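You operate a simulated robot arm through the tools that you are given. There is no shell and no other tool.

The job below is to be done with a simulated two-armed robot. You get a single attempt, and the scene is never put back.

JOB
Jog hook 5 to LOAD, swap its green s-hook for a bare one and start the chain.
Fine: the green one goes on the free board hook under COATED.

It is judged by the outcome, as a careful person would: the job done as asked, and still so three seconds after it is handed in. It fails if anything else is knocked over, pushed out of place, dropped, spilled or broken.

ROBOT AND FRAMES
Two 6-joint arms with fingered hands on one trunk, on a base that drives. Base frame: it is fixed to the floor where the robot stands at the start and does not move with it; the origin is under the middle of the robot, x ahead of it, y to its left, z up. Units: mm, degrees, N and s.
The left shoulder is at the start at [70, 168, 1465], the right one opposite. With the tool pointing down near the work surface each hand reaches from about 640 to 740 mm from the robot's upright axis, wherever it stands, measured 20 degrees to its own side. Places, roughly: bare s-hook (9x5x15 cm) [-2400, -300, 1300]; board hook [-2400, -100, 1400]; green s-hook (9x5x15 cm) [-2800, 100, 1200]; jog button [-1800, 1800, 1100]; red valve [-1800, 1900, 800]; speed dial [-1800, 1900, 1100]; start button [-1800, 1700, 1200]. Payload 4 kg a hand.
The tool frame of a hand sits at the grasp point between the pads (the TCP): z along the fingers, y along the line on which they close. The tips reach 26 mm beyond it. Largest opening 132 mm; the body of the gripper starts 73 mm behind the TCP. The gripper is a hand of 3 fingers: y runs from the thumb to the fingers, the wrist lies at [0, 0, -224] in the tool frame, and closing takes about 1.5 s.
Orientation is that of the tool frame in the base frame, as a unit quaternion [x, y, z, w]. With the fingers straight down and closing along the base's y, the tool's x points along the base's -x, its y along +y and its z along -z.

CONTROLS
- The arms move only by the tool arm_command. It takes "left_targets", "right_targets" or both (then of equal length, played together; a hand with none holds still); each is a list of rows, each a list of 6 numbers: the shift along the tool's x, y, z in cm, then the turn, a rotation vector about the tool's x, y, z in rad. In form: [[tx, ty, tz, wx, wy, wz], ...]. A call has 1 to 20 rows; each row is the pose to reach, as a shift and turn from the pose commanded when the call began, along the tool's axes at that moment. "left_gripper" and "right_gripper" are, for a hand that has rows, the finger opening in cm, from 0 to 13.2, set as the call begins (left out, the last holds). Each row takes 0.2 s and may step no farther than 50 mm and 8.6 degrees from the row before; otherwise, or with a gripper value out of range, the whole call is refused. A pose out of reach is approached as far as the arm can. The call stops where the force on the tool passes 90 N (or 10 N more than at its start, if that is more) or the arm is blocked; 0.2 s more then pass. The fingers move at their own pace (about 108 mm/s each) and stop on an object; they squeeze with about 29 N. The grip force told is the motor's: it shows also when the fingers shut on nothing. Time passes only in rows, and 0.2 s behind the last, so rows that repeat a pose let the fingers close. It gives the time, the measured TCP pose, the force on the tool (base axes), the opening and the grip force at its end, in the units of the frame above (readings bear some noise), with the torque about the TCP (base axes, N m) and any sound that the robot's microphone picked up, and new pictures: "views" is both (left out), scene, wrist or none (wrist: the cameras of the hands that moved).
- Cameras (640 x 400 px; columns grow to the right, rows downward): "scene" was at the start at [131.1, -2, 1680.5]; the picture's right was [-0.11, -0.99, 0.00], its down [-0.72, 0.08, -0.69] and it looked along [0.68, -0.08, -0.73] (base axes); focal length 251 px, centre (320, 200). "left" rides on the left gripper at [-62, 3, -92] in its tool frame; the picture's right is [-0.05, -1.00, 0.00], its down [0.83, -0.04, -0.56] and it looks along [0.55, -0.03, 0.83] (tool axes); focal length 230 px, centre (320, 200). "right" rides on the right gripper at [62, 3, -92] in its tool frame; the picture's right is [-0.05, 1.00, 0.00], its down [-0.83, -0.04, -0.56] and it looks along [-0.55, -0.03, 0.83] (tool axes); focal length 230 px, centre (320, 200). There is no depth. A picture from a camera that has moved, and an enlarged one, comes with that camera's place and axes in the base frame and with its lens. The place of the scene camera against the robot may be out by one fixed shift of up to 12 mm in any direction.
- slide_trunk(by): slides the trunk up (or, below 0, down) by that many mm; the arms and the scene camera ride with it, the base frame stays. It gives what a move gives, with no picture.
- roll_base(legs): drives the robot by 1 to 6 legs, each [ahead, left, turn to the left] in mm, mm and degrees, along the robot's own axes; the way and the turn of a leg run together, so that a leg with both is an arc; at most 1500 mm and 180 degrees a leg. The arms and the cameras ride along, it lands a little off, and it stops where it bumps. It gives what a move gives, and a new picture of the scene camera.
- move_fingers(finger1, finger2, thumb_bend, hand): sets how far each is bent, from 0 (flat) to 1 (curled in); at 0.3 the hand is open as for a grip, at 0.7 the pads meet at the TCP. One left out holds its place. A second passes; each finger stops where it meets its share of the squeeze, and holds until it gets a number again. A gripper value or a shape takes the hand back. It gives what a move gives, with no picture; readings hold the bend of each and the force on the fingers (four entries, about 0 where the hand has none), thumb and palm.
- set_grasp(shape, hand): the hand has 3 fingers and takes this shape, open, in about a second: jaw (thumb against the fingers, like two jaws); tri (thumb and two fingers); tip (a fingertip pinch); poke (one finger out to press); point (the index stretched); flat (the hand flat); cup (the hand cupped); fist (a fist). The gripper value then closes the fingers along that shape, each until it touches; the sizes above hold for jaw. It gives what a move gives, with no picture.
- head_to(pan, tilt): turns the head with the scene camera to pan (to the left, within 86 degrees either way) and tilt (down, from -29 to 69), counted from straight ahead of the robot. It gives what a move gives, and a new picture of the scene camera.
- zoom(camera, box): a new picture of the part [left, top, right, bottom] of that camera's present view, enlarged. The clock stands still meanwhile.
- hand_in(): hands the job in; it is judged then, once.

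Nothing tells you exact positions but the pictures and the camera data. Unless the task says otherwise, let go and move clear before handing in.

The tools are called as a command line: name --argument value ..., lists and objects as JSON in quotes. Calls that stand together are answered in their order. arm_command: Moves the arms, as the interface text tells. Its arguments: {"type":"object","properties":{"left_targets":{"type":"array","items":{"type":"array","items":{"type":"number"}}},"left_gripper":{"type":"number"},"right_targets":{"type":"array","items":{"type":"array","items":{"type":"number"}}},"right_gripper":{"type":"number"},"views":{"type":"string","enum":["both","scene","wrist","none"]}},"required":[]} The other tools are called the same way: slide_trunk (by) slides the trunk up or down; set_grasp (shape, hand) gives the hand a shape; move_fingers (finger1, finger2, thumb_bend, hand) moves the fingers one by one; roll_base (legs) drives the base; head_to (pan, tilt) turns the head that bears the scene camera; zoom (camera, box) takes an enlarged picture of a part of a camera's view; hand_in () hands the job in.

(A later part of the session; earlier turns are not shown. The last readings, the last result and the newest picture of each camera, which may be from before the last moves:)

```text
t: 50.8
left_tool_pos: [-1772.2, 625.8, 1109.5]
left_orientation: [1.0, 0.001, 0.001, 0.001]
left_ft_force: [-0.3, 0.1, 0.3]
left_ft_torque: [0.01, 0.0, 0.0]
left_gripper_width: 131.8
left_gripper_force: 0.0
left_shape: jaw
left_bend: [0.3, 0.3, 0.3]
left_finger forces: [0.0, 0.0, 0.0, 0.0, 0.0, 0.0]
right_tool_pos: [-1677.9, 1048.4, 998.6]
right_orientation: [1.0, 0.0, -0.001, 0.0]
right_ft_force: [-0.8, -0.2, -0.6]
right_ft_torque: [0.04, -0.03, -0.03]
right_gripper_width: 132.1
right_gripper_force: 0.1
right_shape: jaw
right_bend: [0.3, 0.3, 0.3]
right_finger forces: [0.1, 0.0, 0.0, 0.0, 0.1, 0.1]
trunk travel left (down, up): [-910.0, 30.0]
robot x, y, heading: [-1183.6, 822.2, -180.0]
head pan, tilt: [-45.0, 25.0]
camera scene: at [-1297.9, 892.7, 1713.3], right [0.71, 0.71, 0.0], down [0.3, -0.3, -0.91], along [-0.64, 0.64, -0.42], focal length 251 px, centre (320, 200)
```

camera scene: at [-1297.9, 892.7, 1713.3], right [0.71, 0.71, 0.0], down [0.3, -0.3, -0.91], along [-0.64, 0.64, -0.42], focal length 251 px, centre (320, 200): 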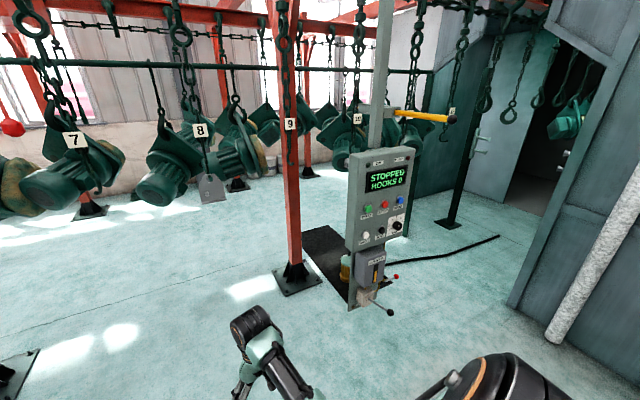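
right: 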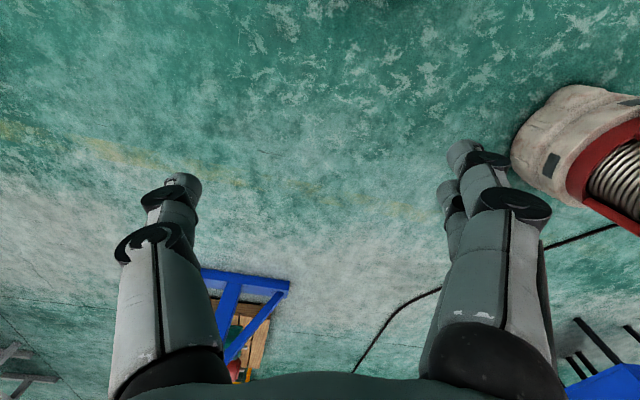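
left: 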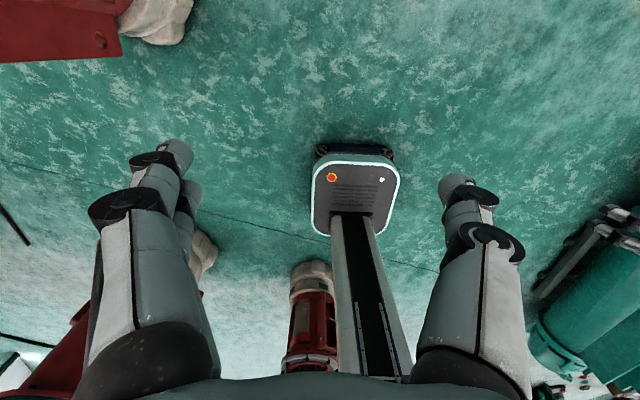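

zoom --camera "scene" --box '[335, 140, 425, 240]'

zoom --camera "scene" --box '[335, 230, 425, 330]'

zoom --camera "scene" --box '[350, 60, 480, 180]'

```text
4.00 times, centred on (380, 190) of scene
camera zoom: at [-1297.9, 892.7, 1713.3], right [0.71, 0.71, 0.0], down [0.3, -0.3, -0.91], along [-0.64, 0.64, -0.42], focal length 1005 px, centre (80, 240)
```

zoom: 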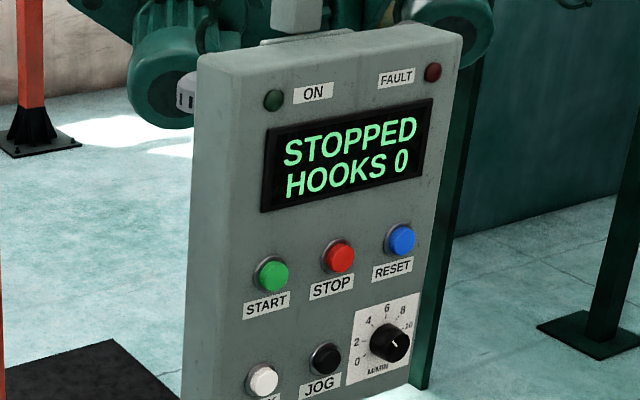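

```text
4.00 times, centred on (380, 280) of scene
camera zoom: at [-1297.9, 892.7, 1713.3], right [0.71, 0.71, 0.0], down [0.3, -0.3, -0.91], along [-0.64, 0.64, -0.42], focal length 1005 px, centre (80, -120)
```

zoom: 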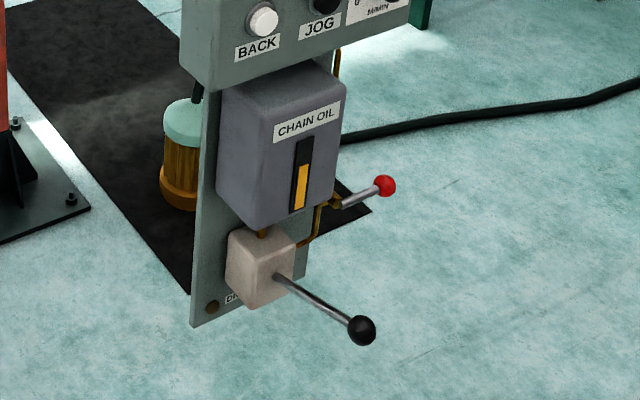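

```text
3.33 times, centred on (415, 120) of scene
camera zoom: at [-1297.9, 892.7, 1713.3], right [0.71, 0.71, 0.0], down [0.3, -0.3, -0.91], along [-0.64, 0.64, -0.42], focal length 837 px, centre (3, 467)
```

zoom: 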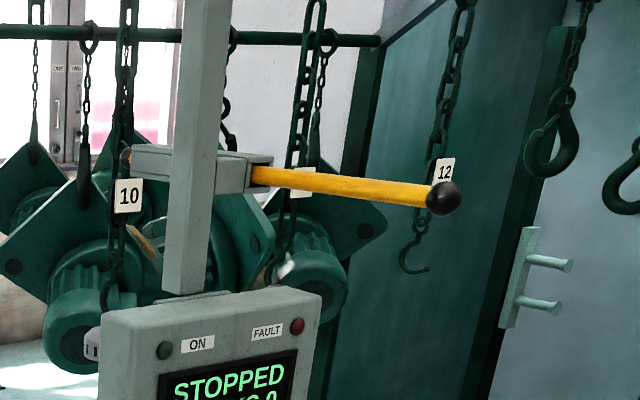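

The panel reads STOPPED / HOOKS 0, with JOG (black) near (-1795, 1791, 1106), the face turned about 17° towards -y. Here in free space I'll set the right hand to poke and swing it to point forward before approaching.

set_grasp --hand "right" --shape "poke"

arm_command --right_targets '[[-1.3, 0, -0.9, 0, -0.131, 0], [-2.6, 0, -1.8, 0, -0.262, 0], [-3.9, 0, -2.7, 0, -0.393, 0], [-5.2, 0, -3.6, 0, -0.524, 0], [-6.5, 0, -4.5, 0, -0.654, 0], [-7.8, 0, -5.4, 0, -0.785, 0], [-9.1, 0, -6.3, 0, -0.916, 0], [-10.4, 0, -7.2, 0, -1.047, 0], [-11.7, 0, -8.1, 0, -1.178, 0], [-13, 0, -9, 0, -1.309, 0], [-14.3, 0, -9.9, 0, -1.44, 0], [-15.6, 0, -10.8, 0, -1.5708, 0]]'

```text
t: 51.7
left_tool_pos: [-1772.7, 625.4, 1109.8]
left_orientation: [1.0, 0.0, 0.0, 0.0]
left_ft_force: [0.0, 0.4, -0.2]
left_ft_torque: [0.01, -0.01, 0.0]
left_gripper_width: 132.0
left_gripper_force: 0.1
left_shape: jaw
left_bend: [0.3, 0.3, 0.3]
left_finger forces: [0.0, 0.0, 0.1, 0.1, 0.1, 0.0]
right_tool_pos: [-1677.0, 1049.7, 999.7]
right_orientation: [1.0, 0.0, 0.0, 0.0]
right_ft_force: [0.5, -0.5, 0.8]
right_ft_torque: [0.01, 0.01, 0.0]
right_gripper_width: 0.0
right_gripper_force: 0.1
right_shape: poke
right_bend: [1.0, 1.0, 0.45]
right_finger forces: [0.1, 0.1, 0.1, 0.1, 0.1, 0.1]
trunk travel left (down, up): [-910.0, 30.0]
robot x, y, heading: [-1184.7, 820.7, -180.0]
head pan, tilt: [-45.0, 25.0]
```

```text
t: 54.3
left_tool_pos: [-1771.8, 625.0, 1109.6]
left_orientation: [1.0, 0.0, 0.0, 0.0]
left_ft_force: [0.1, 0.3, -0.6]
left_ft_torque: [-0.03, 0.0, 0.02]
left_gripper_width: 132.0
left_gripper_force: 0.1
left_shape: jaw
left_bend: [0.3, 0.3, 0.3]
left_finger forces: [0.0, 0.1, 0.0, 0.0, 0.0, 0.0]
right_tool_pos: [-1834.9, 1049.5, 1108.3]
right_orientation: [-0.707, -0.001, 0.708, -0.001]
right_ft_force: [0.0, 0.0, -0.9]
right_ft_torque: [0.01, 0.02, -0.01]
right_gripper_width: 0.0
right_gripper_force: 0.1
right_shape: poke
right_bend: [1.0, 1.0, 0.45]
right_finger forces: [0.0, 0.0, 0.1, 0.1, 0.1, 0.0]
trunk travel left (down, up): [-910.0, 30.0]
robot x, y, heading: [-1185.5, 818.5, -180.0]
head pan, tilt: [-45.0, 25.0]
camera scene: at [-1298.9, 892.7, 1713.2], right [0.71, 0.71, 0.0], down [0.3, -0.3, -0.91], along [-0.64, 0.64, -0.42], focal length 251 px, centre (320, 200)
camera right: at [-1742.4, 1045.0, 1046.5], right [0.0, -1.0, 0.05], down [0.56, 0.04, 0.83], along [-0.83, 0.03, 0.55], focal length 230 px, centre (320, 200)
```

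scene: 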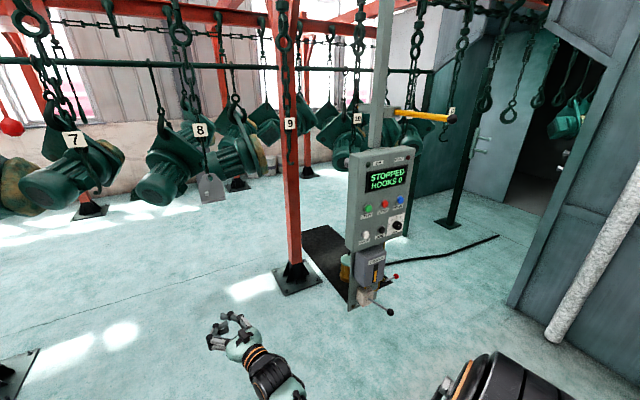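
right: 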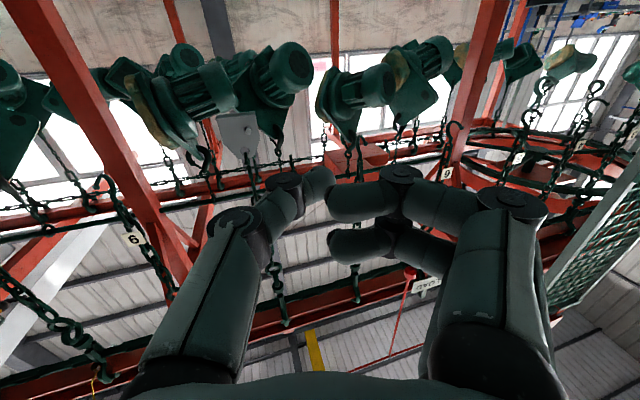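

The poke shape presses with the thumb while curled knuckles sit close beside it; I'll compare with the "point" shape, which may stand out farther.

set_grasp --hand "right" --shape "point"

zoom --camera "right" --box '[0, 0, 640, 400]'

head_to --pan -20 --tilt 45

zoom --camera "scene" --box '[200, 60, 440, 220]'

```text
t: 55.2
left_tool_pos: [-1773.8, 624.6, 1108.6]
left_orientation: [1.0, -0.001, 0.0, 0.0]
left_ft_force: [0.1, 0.2, 0.0]
left_ft_torque: [0.03, -0.01, -0.02]
left_gripper_width: 132.0
left_gripper_force: 0.1
left_shape: jaw
left_bend: [0.3, 0.3, 0.3]
left_finger forces: [0.0, 0.0, 0.0, 0.0, 0.0, 0.1]
right_tool_pos: [-1834.8, 1050.3, 1109.3]
right_orientation: [0.707, 0.0, -0.707, 0.0]
right_ft_force: [0.5, 0.0, 0.2]
right_ft_torque: [-0.04, -0.02, -0.02]
right_gripper_width: 0.0
right_gripper_force: 0.1
right_shape: point
right_bend: [0.24, 1.0, 0.48]
right_finger forces: [0.1, 0.0, 0.0, 0.1, 0.0, 0.0]
trunk travel left (down, up): [-910.0, 30.0]
robot x, y, heading: [-1185.1, 820.7, -180.0]
head pan, tilt: [-45.0, 25.0]
```

```text
1.00 times, centred on (320, 200) of right (not enlarged: the box is as wide or as high as the picture)
camera zoom: at [-1741.3, 1044.9, 1047.1], right [0.0, -1.0, 0.05], down [0.55, 0.04, 0.83], along [-0.83, 0.03, 0.55], focal length 230 px, centre (320, 200)
```

zoom: 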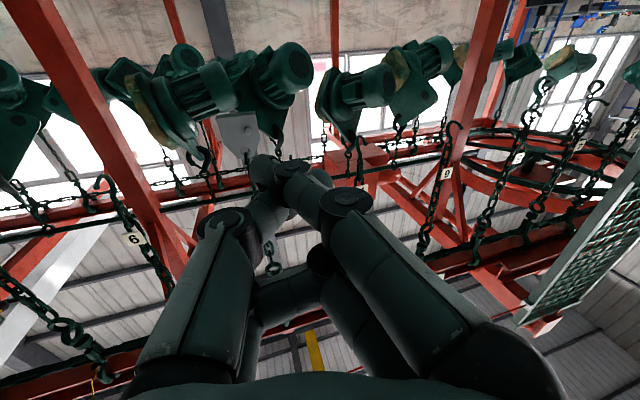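

```text
t: 56.1
left_tool_pos: [-1772.6, 624.9, 1110.4]
left_orientation: [1.0, 0.0, 0.0, 0.0]
left_ft_force: [0.6, 0.0, 0.3]
left_ft_torque: [0.01, -0.02, 0.0]
left_gripper_width: 131.8
left_gripper_force: 0.1
left_shape: jaw
left_bend: [0.3, 0.3, 0.3]
left_finger forces: [0.0, 0.1, 0.0, 0.1, 0.0, 0.0]
right_tool_pos: [-1835.0, 1048.7, 1108.8]
right_orientation: [0.707, 0.0, -0.707, 0.0]
right_ft_force: [-0.4, -0.2, 0.5]
right_ft_torque: [0.0, 0.02, 0.02]
right_gripper_width: 0.0
right_gripper_force: 0.1
right_shape: point
right_bend: [0.24, 1.0, 0.48]
right_finger forces: [0.0, 0.0, 0.0, 0.0, 0.1, 0.1]
trunk travel left (down, up): [-910.0, 30.0]
robot x, y, heading: [-1180.7, 819.9, -180.0]
head pan, tilt: [-20.0, 45.0]
camera scene: at [-1309.1, 855.5, 1682.7], right [0.34, 0.94, 0.0], down [0.66, -0.24, -0.71], along [-0.66, 0.24, -0.71], focal length 251 px, centre (320, 200)
```

scene: 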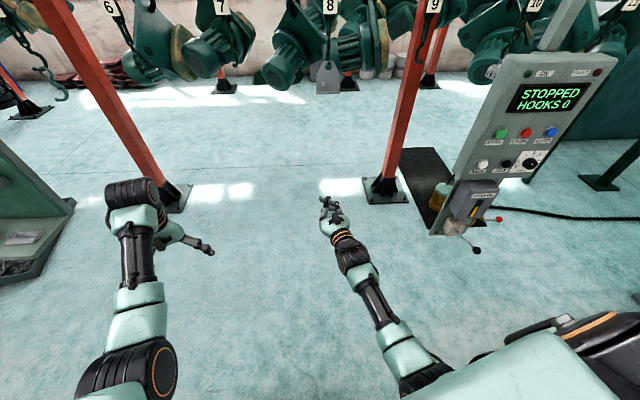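

```text
2.50 times, centred on (320, 140) of scene
camera zoom: at [-1309.1, 855.5, 1682.7], right [0.34, 0.94, 0.0], down [0.66, -0.24, -0.71], along [-0.66, 0.24, -0.71], focal length 628 px, centre (320, 350)
```

zoom: 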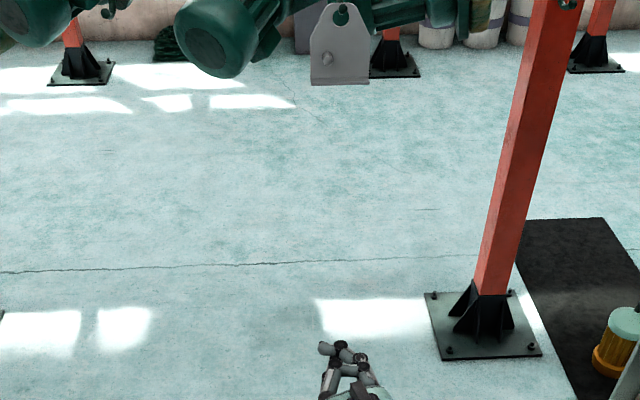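

zoom --camera "right" --box '[200, 130, 400, 280]'

zoom --camera "scene" --box '[300, 180, 380, 240]'

set_grasp --hand "right" --shape "poke"

zoom --camera "scene" --box '[300, 180, 380, 240]'

zoom --camera "right" --box '[200, 130, 400, 280]'

```text
2.67 times, centred on (300, 205) of right
camera zoom: at [-1741.4, 1044.9, 1046.9], right [0.0, -1.0, 0.05], down [0.55, 0.04, 0.83], along [-0.83, 0.03, 0.55], focal length 614 px, centre (373, 187)
```

zoom: 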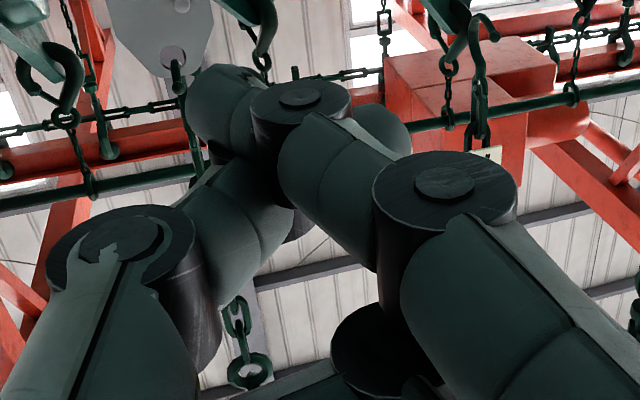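

```text
6.67 times, centred on (340, 210) of scene
camera zoom: at [-1309.1, 855.5, 1682.7], right [0.34, 0.94, 0.0], down [0.66, -0.24, -0.71], along [-0.66, 0.24, -0.71], focal length 1675 px, centre (187, 133)
```

zoom: 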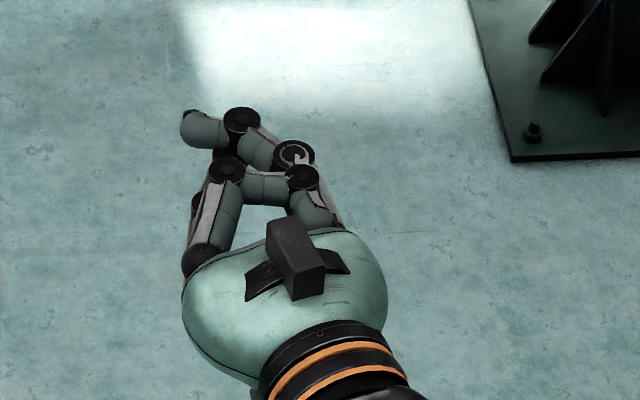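

```text
t: 57.0
left_tool_pos: [-1771.6, 624.9, 1108.6]
left_orientation: [1.0, 0.0, 0.001, 0.001]
left_ft_force: [0.0, 0.4, -0.6]
left_ft_torque: [-0.01, 0.0, 0.0]
left_gripper_width: 131.7
left_gripper_force: 0.1
left_shape: jaw
left_bend: [0.3, 0.3, 0.3]
left_finger forces: [0.1, 0.0, 0.0, 0.1, 0.0, 0.1]
right_tool_pos: [-1835.0, 1050.0, 1108.9]
right_orientation: [0.708, 0.001, -0.707, 0.001]
right_ft_force: [-0.3, 0.2, -0.8]
right_ft_torque: [0.02, -0.02, 0.0]
right_gripper_width: 0.1
right_gripper_force: 0.1
right_shape: poke
right_bend: [0.96, 1.0, 1.0]
right_finger forces: [0.0, 0.0, 0.0, 0.0, 0.1, 0.0]
trunk travel left (down, up): [-910.0, 30.0]
robot x, y, heading: [-1179.7, 821.3, -179.9]
head pan, tilt: [-20.0, 45.0]
```

```text
6.67 times, centred on (340, 210) of scene
camera zoom: at [-1309.1, 855.4, 1682.7], right [0.34, 0.94, 0.0], down [0.66, -0.24, -0.71], along [-0.66, 0.24, -0.71], focal length 1675 px, centre (187, 133)
```

zoom: 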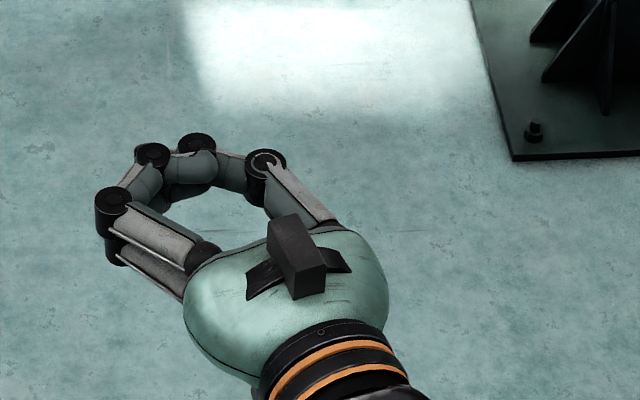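

```text
2.67 times, centred on (300, 205) of right
camera zoom: at [-1741.4, 1044.9, 1047.0], right [0.0, -1.0, 0.05], down [0.55, 0.04, 0.83], along [-0.83, 0.03, 0.55], focal length 614 px, centre (373, 187)
```

zoom: 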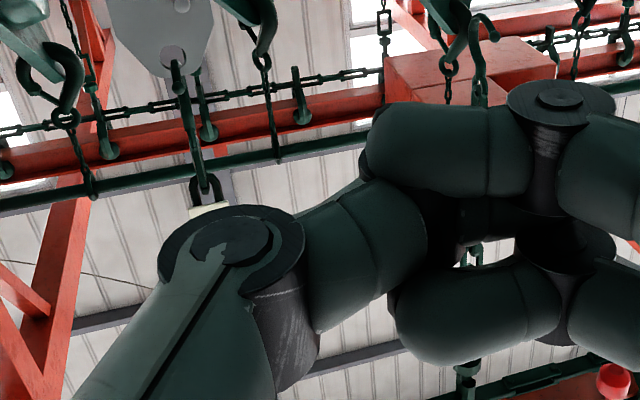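

The hand shapes are ambiguous in these pictures, so I'll set the fingers one by one and check: thumb and finger 2 curled, finger 1 stretched.

move_fingers --hand "right" --finger1 0.3 --finger2 1.0 --thumb_bend 1.0

zoom --camera "right" --box '[160, 100, 480, 300]'

zoom --camera "scene" --box '[290, 180, 370, 240]'

```text
t: 58.0
left_tool_pos: [-1772.0, 625.3, 1108.5]
left_orientation: [1.0, 0.0, -0.001, 0.0]
left_ft_force: [0.3, -0.3, 1.2]
left_ft_torque: [0.01, 0.03, 0.0]
left_gripper_width: 132.2
left_gripper_force: 0.1
left_shape: jaw
left_bend: [0.3, 0.3, 0.3]
left_finger forces: [0.1, 0.0, 0.1, 0.1, 0.1, 0.0]
right_tool_pos: [-1833.9, 1049.1, 1108.3]
right_orientation: [-0.707, -0.001, 0.707, -0.001]
right_ft_force: [-0.5, 0.2, -0.2]
right_ft_torque: [0.0, -0.01, 0.0]
right_gripper_width: 8.0
right_gripper_force: 0.1
right_shape: fingers
right_bend: [0.78, 1.0, 0.84]
right_finger forces: [0.1, 0.0, 0.1, 0.0, 0.0, 0.0]
trunk travel left (down, up): [-910.0, 30.0]
robot x, y, heading: [-1186.4, 820.3, -180.1]
head pan, tilt: [-20.0, 45.0]
```

```text
2.00 times, centred on (320, 200) of right
camera zoom: at [-1741.6, 1044.9, 1047.0], right [0.0, -1.0, 0.05], down [0.56, 0.04, 0.83], along [-0.83, 0.03, 0.55], focal length 460 px, centre (320, 200)
```

zoom: 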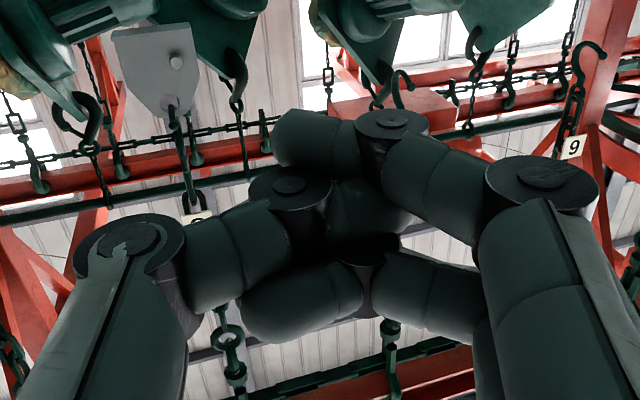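

```text
6.67 times, centred on (330, 210) of scene
camera zoom: at [-1309.1, 855.4, 1682.7], right [0.34, 0.94, 0.0], down [0.66, -0.24, -0.71], along [-0.66, 0.24, -0.71], focal length 1675 px, centre (253, 133)
```

zoom: 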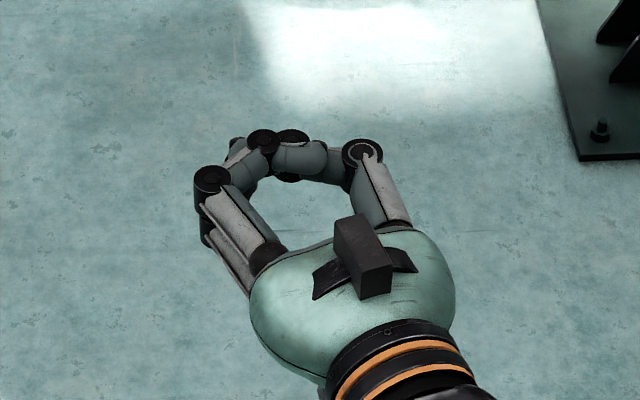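

move_fingers --hand "right" --finger1 0.3

zoom --camera "right" --box '[160, 100, 480, 300]'

zoom --camera "scene" --box '[290, 180, 370, 240]'

```text
t: 59.0
left_tool_pos: [-1770.9, 624.7, 1110.3]
left_orientation: [1.0, 0.0, 0.0, 0.0]
left_ft_force: [-0.3, 0.2, -0.1]
left_ft_torque: [0.0, 0.01, -0.01]
left_gripper_width: 132.0
left_gripper_force: 0.1
left_shape: jaw
left_bend: [0.3, 0.3, 0.3]
left_finger forces: [0.1, 0.0, 0.0, 0.0, 0.0, 0.1]
right_tool_pos: [-1835.7, 1048.6, 1109.3]
right_orientation: [-0.707, 0.0, 0.707, 0.0]
right_ft_force: [0.2, 0.8, 0.5]
right_ft_torque: [-0.01, 0.04, 0.0]
right_gripper_width: 9.0
right_gripper_force: 0.0
right_shape: fingers
right_bend: [0.76, 1.0, 0.85]
right_finger forces: [0.1, 0.1, 0.0, 0.0, 0.0, 0.0]
trunk travel left (down, up): [-910.0, 30.0]
robot x, y, heading: [-1183.6, 821.2, -180.1]
head pan, tilt: [-20.0, 45.0]
```

```text
2.00 times, centred on (320, 200) of right
camera zoom: at [-1741.5, 1044.9, 1046.9], right [0.0, -1.0, 0.05], down [0.56, 0.04, 0.83], along [-0.83, 0.03, 0.55], focal length 460 px, centre (320, 200)
```

zoom: 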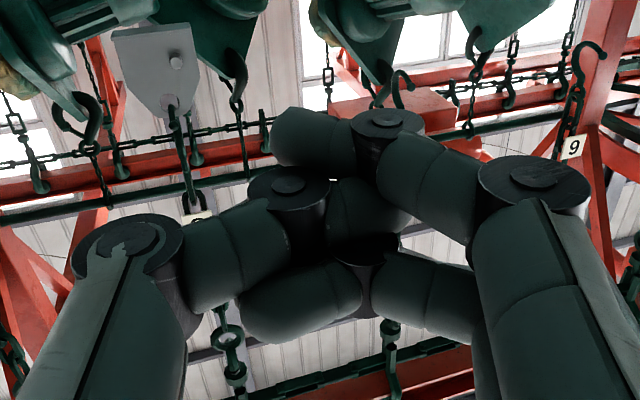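

```text
6.67 times, centred on (330, 210) of scene
camera zoom: at [-1309.1, 855.4, 1682.7], right [0.34, 0.94, 0.0], down [0.66, -0.24, -0.71], along [-0.66, 0.24, -0.71], focal length 1675 px, centre (253, 133)
```

zoom: 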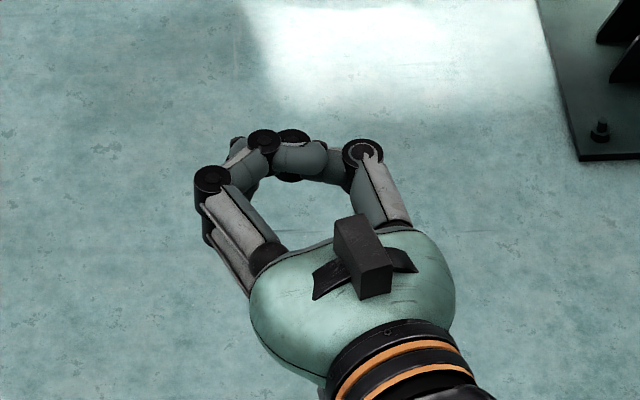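

Finger 1 is caught behind the thumb in that posture, so I'll reopen to jaw and simply press with the closed jaw tips, which make a compact poker (buttons are ~85 mm apart).

move_fingers --hand "right" --thumb_bend 0.1

set_grasp --hand "right" --shape "jaw"

arm_command --right_targets '[[0, 0, 0, 0, 0, 0], [0, 0, 0, 0, 0, 0], [0, 0, 0, 0, 0, 0], [0, 0, 0, 0, 0, 0], [0, 0, 0, 0, 0, 0], [0, 0, 0, 0, 0, 0], [0, 0, 0, 0, 0, 0]]' --right_gripper 0 --views "both"

```text
t: 60.0
left_tool_pos: [-1771.7, 625.6, 1109.0]
left_orientation: [1.0, 0.0, 0.001, 0.0]
left_ft_force: [0.4, 0.0, -0.2]
left_ft_torque: [-0.01, -0.02, 0.03]
left_gripper_width: 131.9
left_gripper_force: 0.0
left_shape: jaw
left_bend: [0.3, 0.3, 0.3]
left_finger forces: [0.0, 0.0, 0.0, 0.1, 0.0, 0.0]
right_tool_pos: [-1834.3, 1048.9, 1110.0]
right_orientation: [0.707, 0.001, -0.707, 0.001]
right_ft_force: [0.7, -0.4, -0.3]
right_ft_torque: [-0.01, 0.0, -0.02]
right_gripper_width: 151.1
right_gripper_force: 0.0
right_shape: fingers
right_bend: [0.3, 1.0, 0.1]
right_finger forces: [0.0, 0.0, 0.0, 0.0, 0.1, 0.1]
trunk travel left (down, up): [-910.0, 30.0]
robot x, y, heading: [-1188.5, 825.9, -180.0]
head pan, tilt: [-20.0, 45.0]
```

```text
t: 60.9
left_tool_pos: [-1773.3, 624.3, 1109.9]
left_orientation: [1.0, 0.0, -0.001, 0.0]
left_ft_force: [0.3, 0.4, -0.4]
left_ft_torque: [0.02, -0.01, -0.03]
left_gripper_width: 131.8
left_gripper_force: 0.1
left_shape: jaw
left_bend: [0.3, 0.3, 0.3]
left_finger forces: [0.0, 0.0, 0.0, 0.0, 0.0, 0.0]
right_tool_pos: [-1834.7, 1049.4, 1108.2]
right_orientation: [-0.707, 0.0, 0.707, 0.0]
right_ft_force: [0.0, 0.3, -0.1]
right_ft_torque: [-0.01, -0.02, 0.01]
right_gripper_width: 132.2
right_gripper_force: 0.1
right_shape: jaw
right_bend: [0.3, 0.3, 0.3]
right_finger forces: [0.1, 0.1, 0.0, 0.0, 0.0, 0.0]
trunk travel left (down, up): [-910.0, 30.0]
robot x, y, heading: [-1180.4, 821.2, -180.1]
head pan, tilt: [-20.0, 45.0]
```

```text
t: 62.5
left_tool_pos: [-1772.8, 624.3, 1109.4]
left_orientation: [1.0, 0.0, 0.0, 0.0]
left_ft_force: [0.6, -0.7, 0.3]
left_ft_torque: [0.02, 0.01, -0.01]
left_gripper_width: 132.1
left_gripper_force: 0.1
left_shape: jaw
left_bend: [0.3, 0.3, 0.3]
left_finger forces: [0.0, 0.0, 0.0, 0.0, 0.0, 0.0]
right_tool_pos: [-1833.4, 1047.9, 1109.5]
right_orientation: [0.707, 0.0, -0.707, 0.0]
right_ft_force: [0.1, -0.5, 0.8]
right_ft_torque: [0.02, -0.04, 0.0]
right_gripper_width: 0.2
right_gripper_force: 28.7
right_shape: jaw
right_bend: [0.66, 0.66, 0.67]
right_finger forces: [0.0, 0.0, 0.0, 0.0, 0.0, 0.1]
trunk travel left (down, up): [-910.0, 30.0]
robot x, y, heading: [-1179.7, 818.6, -180.2]
head pan, tilt: [-20.0, 45.0]
camera scene: at [-1309.1, 855.4, 1682.7], right [0.34, 0.94, 0.0], down [0.66, -0.24, -0.71], along [-0.66, 0.24, -0.71], focal length 251 px, centre (320, 200)
camera right: at [-1741.6, 1044.9, 1046.9], right [0.0, -1.0, 0.05], down [0.56, 0.04, 0.83], along [-0.83, 0.03, 0.55], focal length 230 px, centre (320, 200)
```

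scene: 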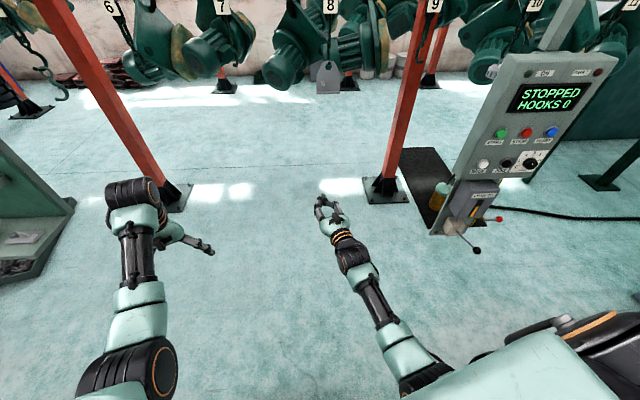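
right: 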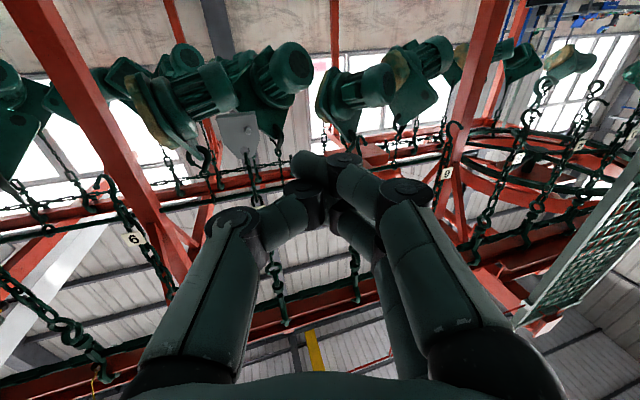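

The closed jaw makes a compact knuckle-tip poker about 40 mm wide. Now I'll drive to in front of the panel, squared up to its face, stopping about 150 mm short.

roll_base --legs '[[-85, 0, 0], [0, -510, 0], [0, 0, -17.5]]'

head_to --pan -25 --tilt 40

zoom --camera "right" --box '[0, 0, 640, 400]'

```text
t: 67.2
left_tool_pos: [-1718.9, 1345.1, 1110.0]
left_orientation: [0.989, -0.151, 0.0, 0.0]
left_ft_force: [-1.1, -0.2, -0.5]
left_ft_torque: [0.0, 0.01, 0.03]
left_gripper_width: 131.7
left_gripper_force: 0.1
left_shape: jaw
left_bend: [0.3, 0.3, 0.3]
left_finger forces: [0.0, 0.0, 0.0, 0.0, 0.0, 0.0]
right_tool_pos: [-1651.5, 1768.0, 1108.2]
right_orientation: [-0.698, 0.108, 0.699, 0.107]
right_ft_force: [0.0, 0.2, 0.5]
right_ft_torque: [0.01, 0.01, 0.01]
right_gripper_width: 0.0
right_gripper_force: 29.3
right_shape: jaw
right_bend: [0.66, 0.66, 0.67]
right_finger forces: [0.0, 0.0, 0.0, 0.0, 0.0, 0.0]
trunk travel left (down, up): [-910.0, 30.0]
robot x, y, heading: [-1096.5, 1357.5, 162.4]
head pan, tilt: [-20.0, 45.0]
camera scene: at [-1210.7, 1425.9, 1682.7], right [0.61, 0.79, 0.0], down [0.56, -0.43, -0.71], along [-0.56, 0.43, -0.71], focal length 251 px, centre (320, 200)
```

scene: 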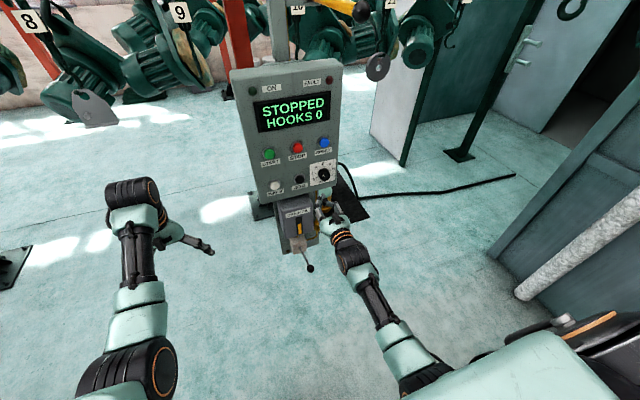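

```text
t: 67.9
left_tool_pos: [-1719.0, 1344.3, 1109.5]
left_orientation: [0.989, -0.151, 0.0, 0.0]
left_ft_force: [0.8, -0.1, -0.2]
left_ft_torque: [0.01, 0.0, 0.0]
left_gripper_width: 131.9
left_gripper_force: 0.0
left_shape: jaw
left_bend: [0.3, 0.3, 0.3]
left_finger forces: [0.1, 0.0, 0.0, 0.0, 0.1, 0.1]
right_tool_pos: [-1651.1, 1768.3, 1109.0]
right_orientation: [-0.699, 0.107, 0.699, 0.107]
right_ft_force: [-0.9, 0.3, 0.7]
right_ft_torque: [0.0, 0.02, -0.01]
right_gripper_width: 0.0
right_gripper_force: 28.6
right_shape: jaw
right_bend: [0.66, 0.66, 0.67]
right_finger forces: [0.0, 0.1, 0.0, 0.1, 0.1, 0.1]
trunk travel left (down, up): [-910.0, 30.0]
robot x, y, heading: [-1099.9, 1353.0, 162.4]
head pan, tilt: [-25.0, 40.0]
camera scene: at [-1208.5, 1434.2, 1689.9], right [0.67, 0.74, 0.0], down [0.47, -0.43, -0.77], along [-0.57, 0.52, -0.64], focal length 251 px, centre (320, 200)
```

scene: 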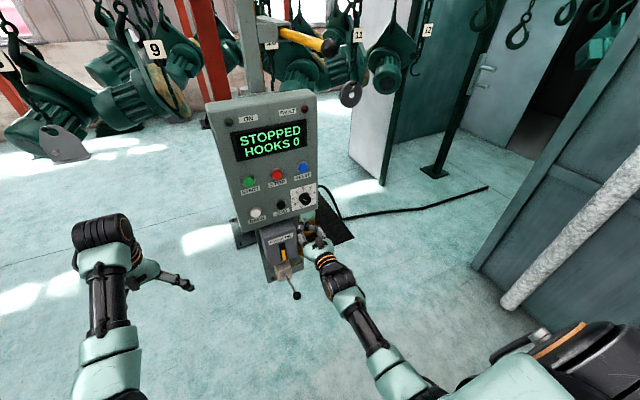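

```text
1.00 times, centred on (320, 200) of right (not enlarged: the box is as wide or as high as the picture)
camera zoom: at [-1563.6, 1736.3, 1047.0], right [-0.3, -0.95, 0.05], down [0.54, -0.12, 0.83], along [-0.79, 0.28, 0.55], focal length 230 px, centre (320, 200)
```

zoom: 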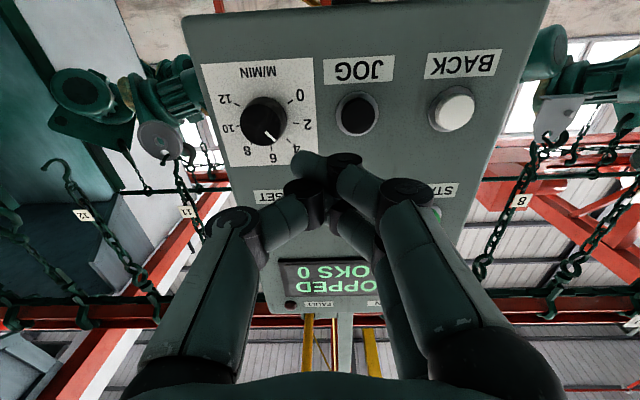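

The wrist camera now looks straight at JOG, BACK and the dial (panel seen upside down). I'll zoom the scene camera to triangulate the JOG button.

zoom --camera "scene" --box '[200, 90, 360, 300]'

zoom --camera "right" --box '[160, 0, 560, 250]'

```text
1.90 times, centred on (280, 195) of scene
camera zoom: at [-1208.5, 1434.2, 1689.9], right [0.67, 0.74, 0.0], down [0.47, -0.43, -0.77], along [-0.57, 0.52, -0.64], focal length 478 px, centre (396, 210)
```

zoom: 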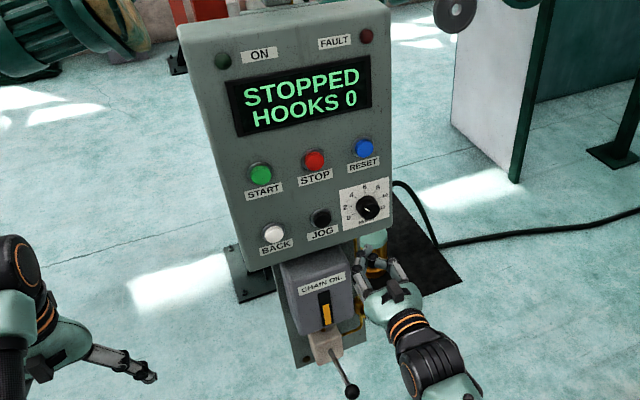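

```text
1.60 times, centred on (360, 125) of right
camera zoom: at [-1563.6, 1736.3, 1047.0], right [-0.3, -0.95, 0.05], down [0.54, -0.12, 0.83], along [-0.79, 0.28, 0.55], focal length 368 px, centre (256, 320)
```

zoom: 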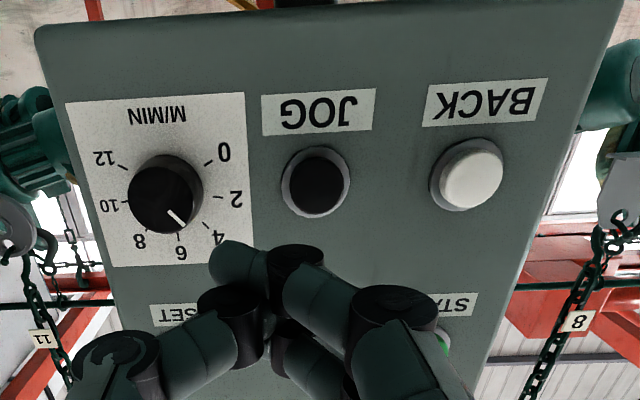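

JOG triangulates to about (-1801, 1777, 1104), i.e. 38 mm to the hand's left and about 145 mm ahead of the TCP. I'll line up and move to just short of it, with the head turned so that both LOAD and the display are in view.

arm_command --right_targets '[[0.25, 1.9, 2.0, 0, 0, 0], [0.5, 3.8, 4.0, 0, 0, 0], [0.5, 3.8, 7.0, 0, 0, 0], [0.5, 3.8, 9.5, 0, 0, 0]]' --views "wrist"

head_to --pan 35 --tilt 15

```text
t: 68.9
left_tool_pos: [-1721.3, 1344.7, 1108.3]
left_orientation: [0.988, -0.152, 0.002, 0.001]
left_ft_force: [0.3, 0.6, 0.0]
left_ft_torque: [0.0, 0.0, 0.01]
left_gripper_width: 131.8
left_gripper_force: 0.0
left_shape: jaw
left_bend: [0.3, 0.3, 0.3]
left_finger forces: [0.1, 0.0, 0.0, 0.0, 0.0, 0.0]
right_tool_pos: [-1754.2, 1760.2, 1100.5]
right_orientation: [0.7, -0.107, -0.698, -0.108]
right_ft_force: [-0.2, -0.7, -0.2]
right_ft_torque: [-0.02, 0.01, -0.03]
right_gripper_width: 0.3
right_gripper_force: 28.9
right_shape: jaw
right_bend: [0.66, 0.66, 0.67]
right_finger forces: [0.0, 0.1, 0.1, 0.0, 0.0, 0.1]
trunk travel left (down, up): [-910.0, 30.0]
robot x, y, heading: [-1097.5, 1353.5, 162.5]
head pan, tilt: [-25.0, 40.0]
camera right: at [-1667.5, 1728.5, 1039.1], right [-0.3, -0.95, 0.05], down [0.54, -0.12, 0.83], along [-0.79, 0.28, 0.55], focal length 230 px, centre (320, 200)
```

right: 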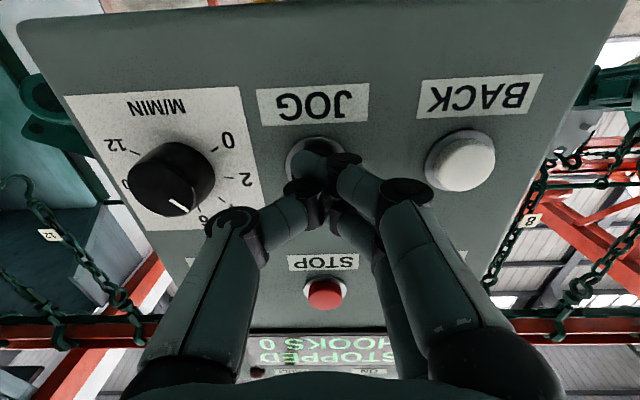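

```text
t: 70.2
left_tool_pos: [-1719.5, 1344.3, 1109.8]
left_orientation: [0.989, -0.151, -0.001, 0.001]
left_ft_force: [-0.1, 0.1, 0.1]
left_ft_torque: [0.01, -0.03, 0.0]
left_gripper_width: 131.7
left_gripper_force: 0.0
left_shape: jaw
left_bend: [0.3, 0.3, 0.3]
left_finger forces: [0.1, 0.0, 0.0, 0.0, 0.0, 0.0]
right_tool_pos: [-1754.0, 1760.8, 1101.7]
right_orientation: [-0.699, 0.107, 0.699, 0.107]
right_ft_force: [-0.9, -0.3, 0.0]
right_ft_torque: [-0.03, 0.01, -0.03]
right_gripper_width: 0.0
right_gripper_force: 29.0
right_shape: jaw
right_bend: [0.66, 0.66, 0.67]
right_finger forces: [0.0, 0.0, 0.0, 0.0, 0.1, 0.0]
trunk travel left (down, up): [-910.0, 30.0]
robot x, y, heading: [-1098.6, 1356.5, 162.4]
head pan, tilt: [35.0, 15.0]
camera scene: at [-1235.1, 1348.8, 1729.4], right [-0.3, 0.95, 0.0], down [0.25, 0.08, -0.97], along [-0.92, -0.29, -0.26], focal length 251 px, centre (320, 200)
```

scene: 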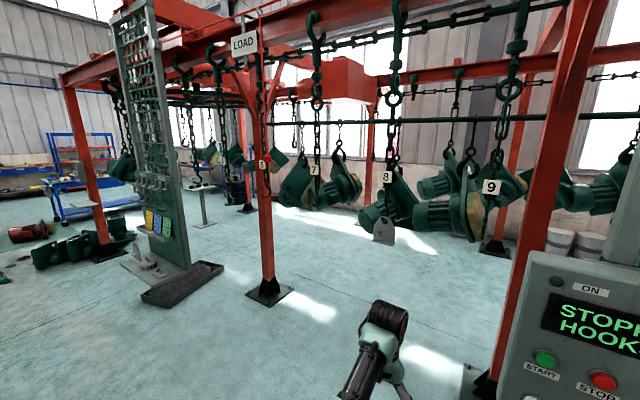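

The tips are squarely in front of JOG (about 23 mm gap). Advancing in small steps while reading the force.

arm_command --right_targets '[[0, 0, 1.0, 0, 0, 0], [0, 0, 1.6, 0, 0, 0], [0, 0, 2.0, 0, 0, 0], [0, 0, 2.3, 0, 0, 0]]' --views "both"

```text
t: 71.2
left_tool_pos: [-1715.8, 1343.5, 1112.1]
left_orientation: [0.988, -0.152, -0.001, 0.0]
left_ft_force: [0.1, 0.5, 0.3]
left_ft_torque: [0.03, 0.01, -0.01]
left_gripper_width: 131.9
left_gripper_force: 0.0
left_shape: jaw
left_bend: [0.3, 0.3, 0.3]
left_finger forces: [0.0, 0.1, 0.1, 0.0, 0.0, 0.1]
right_tool_pos: [-1770.7, 1766.4, 1102.2]
right_orientation: [0.699, -0.107, -0.699, -0.107]
right_ft_force: [16.2, -4.7, -4.3]
right_ft_torque: [0.0, -0.07, 0.04]
right_gripper_width: 0.2
right_gripper_force: 28.4
right_shape: jaw
right_bend: [0.68, 0.68, 0.74]
right_finger forces: [0.0, 0.1, 0.1, 0.0, 0.0, 0.0]
trunk travel left (down, up): [-910.0, 30.0]
robot x, y, heading: [-1102.5, 1355.6, 162.6]
head pan, tilt: [35.0, 15.0]
heard: click
camera scene: at [-1229.9, 1348.0, 1729.8], right [-0.3, 0.95, 0.0], down [0.24, 0.08, -0.97], along [-0.92, -0.29, -0.26], focal length 251 px, centre (320, 200)
camera right: at [-1682.9, 1734.7, 1040.6], right [-0.3, -0.95, 0.05], down [0.54, -0.12, 0.83], along [-0.79, 0.28, 0.55], focal length 230 px, centre (320, 200)
```

scene: 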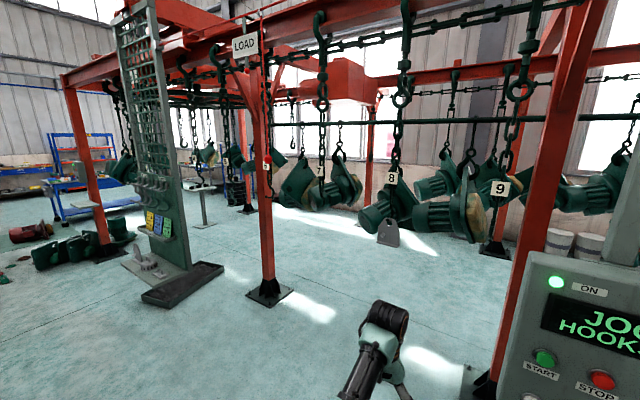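
right: 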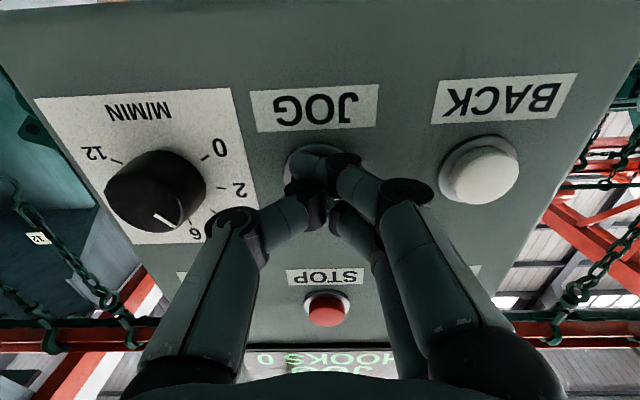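

Click heard, the display says JOG and the hooks are moving towards +y while I hold it. I'll hold and watch.

arm_command --right_targets '[[0, 0, 0, 0, 0, 0], [0, 0, 0, 0, 0, 0], [0, 0, 0, 0, 0, 0], [0, 0, 0, 0, 0, 0]]' --views "scene"

zoom --camera "scene" --box '[170, 20, 350, 200]'

```text
t: 72.2
left_tool_pos: [-1716.4, 1344.4, 1111.4]
left_orientation: [0.988, -0.151, -0.002, 0.0]
left_ft_force: [0.5, -0.5, -0.2]
left_ft_torque: [0.0, -0.01, 0.0]
left_gripper_width: 131.8
left_gripper_force: 0.0
left_shape: jaw
left_bend: [0.3, 0.3, 0.3]
left_finger forces: [0.0, 0.0, 0.0, 0.0, 0.0, 0.0]
right_tool_pos: [-1771.5, 1766.8, 1105.3]
right_orientation: [-0.699, 0.107, 0.699, 0.106]
right_ft_force: [17.9, -6.0, -4.7]
right_ft_torque: [-0.02, -0.17, 0.0]
right_gripper_width: 0.3
right_gripper_force: 29.5
right_shape: jaw
right_bend: [0.69, 0.69, 0.75]
right_finger forces: [0.1, 0.1, 0.0, 0.0, 0.0, 0.1]
trunk travel left (down, up): [-910.0, 30.0]
robot x, y, heading: [-1101.0, 1358.1, 162.7]
head pan, tilt: [35.0, 15.0]
camera scene: at [-1230.2, 1348.2, 1729.8], right [-0.3, 0.95, 0.0], down [0.24, 0.08, -0.97], along [-0.92, -0.29, -0.26], focal length 251 px, centre (320, 200)
```

scene: 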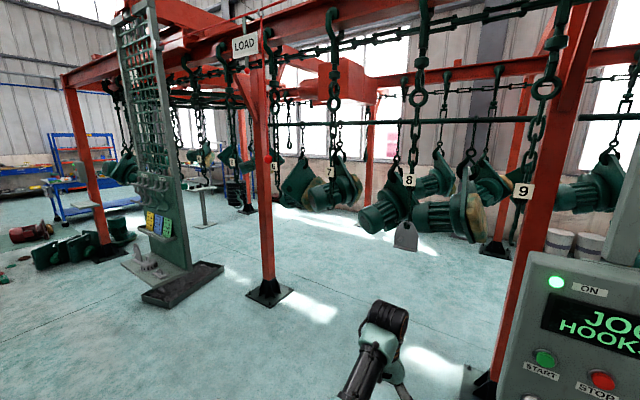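

```text
2.22 times, centred on (260, 110) of scene
camera zoom: at [-1230.2, 1348.2, 1729.8], right [-0.3, 0.95, 0.0], down [0.24, 0.08, -0.97], along [-0.92, -0.29, -0.26], focal length 558 px, centre (453, 400)
```

zoom: 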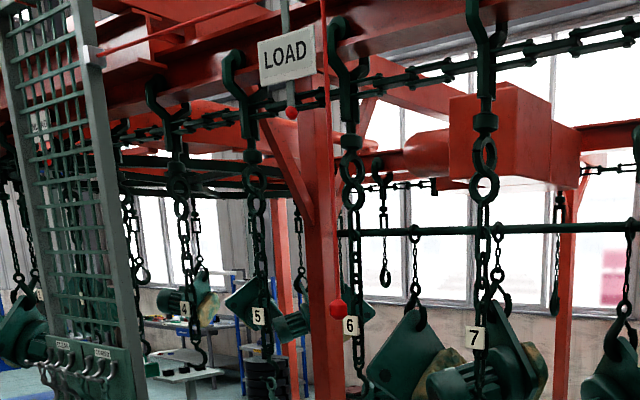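

The whole line is turned ~17° (same as the panel); hook pitch is about 410 mm and the jog runs at ~90 mm/s, so hook 5 has about 300 mm to go. Holding some more.

arm_command --right_targets '[[0, 0, 0, 0, 0, 0], [0, 0, 0, 0, 0, 0], [0, 0, 0, 0, 0, 0], [0, 0, 0, 0, 0, 0], [0, 0, 0, 0, 0, 0]]' --views "scene"

zoom --camera "scene" --box '[170, 20, 350, 200]'

```text
t: 73.4
left_tool_pos: [-1715.8, 1344.7, 1112.2]
left_orientation: [0.988, -0.152, -0.002, 0.001]
left_ft_force: [-0.3, 0.2, 0.9]
left_ft_torque: [0.0, -0.01, -0.02]
left_gripper_width: 131.7
left_gripper_force: 0.1
left_shape: jaw
left_bend: [0.3, 0.3, 0.3]
left_finger forces: [0.0, 0.1, 0.0, 0.0, 0.0, 0.0]
right_tool_pos: [-1772.3, 1767.3, 1105.2]
right_orientation: [-0.697, 0.108, 0.7, 0.107]
right_ft_force: [17.7, -4.2, -5.1]
right_ft_torque: [-0.06, -0.12, 0.02]
right_gripper_width: 0.0
right_gripper_force: 29.0
right_shape: jaw
right_bend: [0.69, 0.69, 0.75]
right_finger forces: [0.0, 0.2, 0.0, 0.1, 0.0, 0.0]
trunk travel left (down, up): [-910.0, 30.0]
robot x, y, heading: [-1098.6, 1354.0, 162.5]
head pan, tilt: [35.0, 15.0]
camera scene: at [-1230.1, 1348.2, 1729.9], right [-0.3, 0.95, 0.0], down [0.24, 0.08, -0.97], along [-0.92, -0.29, -0.26], focal length 251 px, centre (320, 200)
```

scene: 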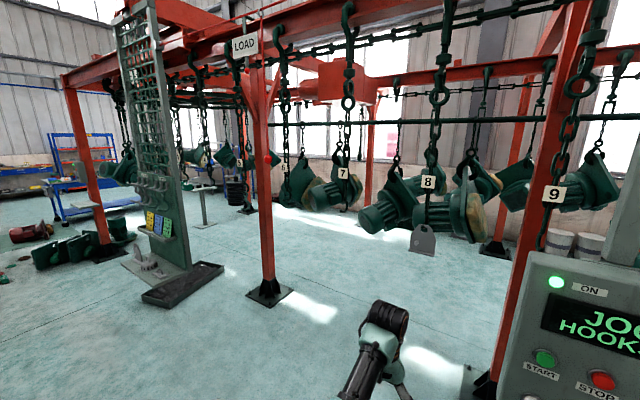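

```text
2.22 times, centred on (260, 110) of scene
camera zoom: at [-1230.1, 1348.2, 1729.9], right [-0.3, 0.95, 0.0], down [0.24, 0.08, -0.97], along [-0.92, -0.29, -0.26], focal length 558 px, centre (453, 400)
```

zoom: 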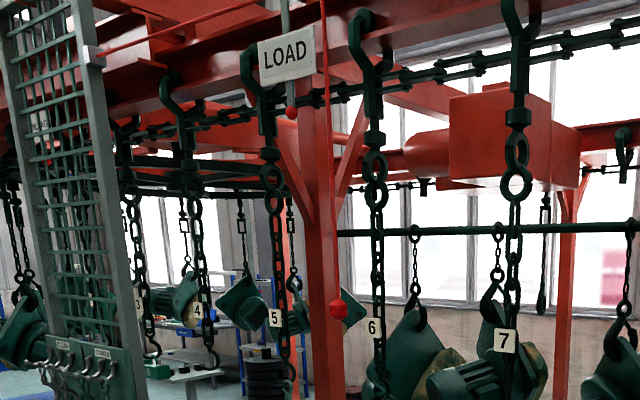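

arm_command --right_targets '[[0, 0, 0, 0, 0, 0], [0, 0, 0, 0, 0, 0], [0, 0, 0, 0, 0, 0], [0, 0, 0, 0, 0, 0], [0, 0, 0, 0, 0, 0], [0, 0, 0, 0, 0, 0], [0, 0, 0, 0, 0, 0], [0, 0, 0, 0, 0, 0]]' --views "scene"

zoom --camera "scene" --box '[170, 20, 350, 200]'

```text
t: 75.2
left_tool_pos: [-1716.2, 1344.0, 1111.3]
left_orientation: [0.988, -0.151, -0.001, 0.0]
left_ft_force: [0.6, -0.3, 0.2]
left_ft_torque: [0.0, -0.01, 0.02]
left_gripper_width: 131.7
left_gripper_force: 0.1
left_shape: jaw
left_bend: [0.3, 0.3, 0.3]
left_finger forces: [0.1, 0.0, 0.1, 0.0, 0.0, 0.1]
right_tool_pos: [-1770.4, 1767.7, 1104.7]
right_orientation: [-0.698, 0.107, 0.7, 0.107]
right_ft_force: [17.2, -3.3, -4.2]
right_ft_torque: [-0.04, -0.13, -0.01]
right_gripper_width: 0.0
right_gripper_force: 30.2
right_shape: jaw
right_bend: [0.69, 0.69, 0.75]
right_finger forces: [0.0, 0.0, 0.0, 0.0, 0.1, 0.0]
trunk travel left (down, up): [-910.0, 30.0]
robot x, y, heading: [-1095.9, 1353.4, 162.4]
head pan, tilt: [35.0, 15.0]
camera scene: at [-1230.1, 1348.1, 1729.9], right [-0.3, 0.95, 0.0], down [0.24, 0.08, -0.97], along [-0.92, -0.29, -0.26], focal length 251 px, centre (320, 200)
```

scene: 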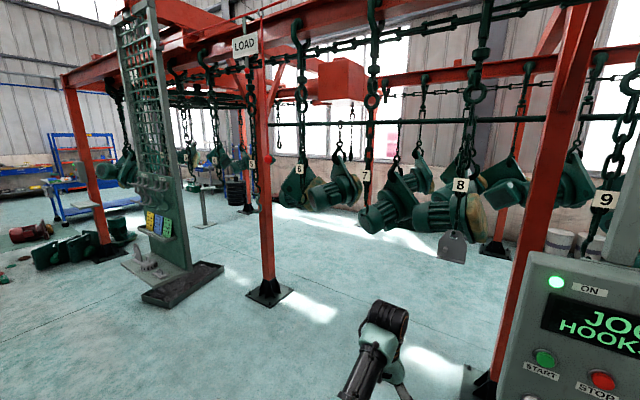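

```text
2.22 times, centred on (260, 110) of scene
camera zoom: at [-1230.1, 1348.1, 1729.9], right [-0.3, 0.95, 0.0], down [0.24, 0.08, -0.97], along [-0.92, -0.29, -0.26], focal length 558 px, centre (453, 400)
```

zoom: 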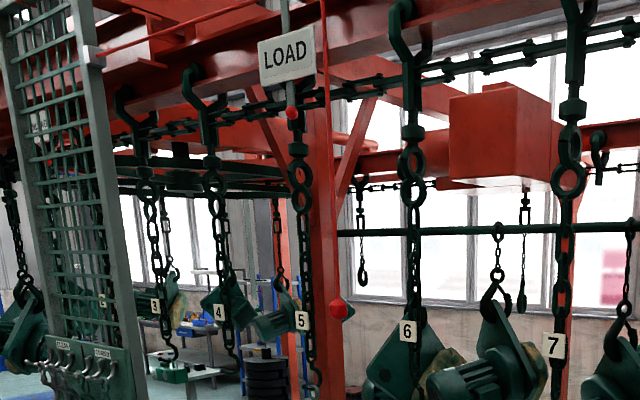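

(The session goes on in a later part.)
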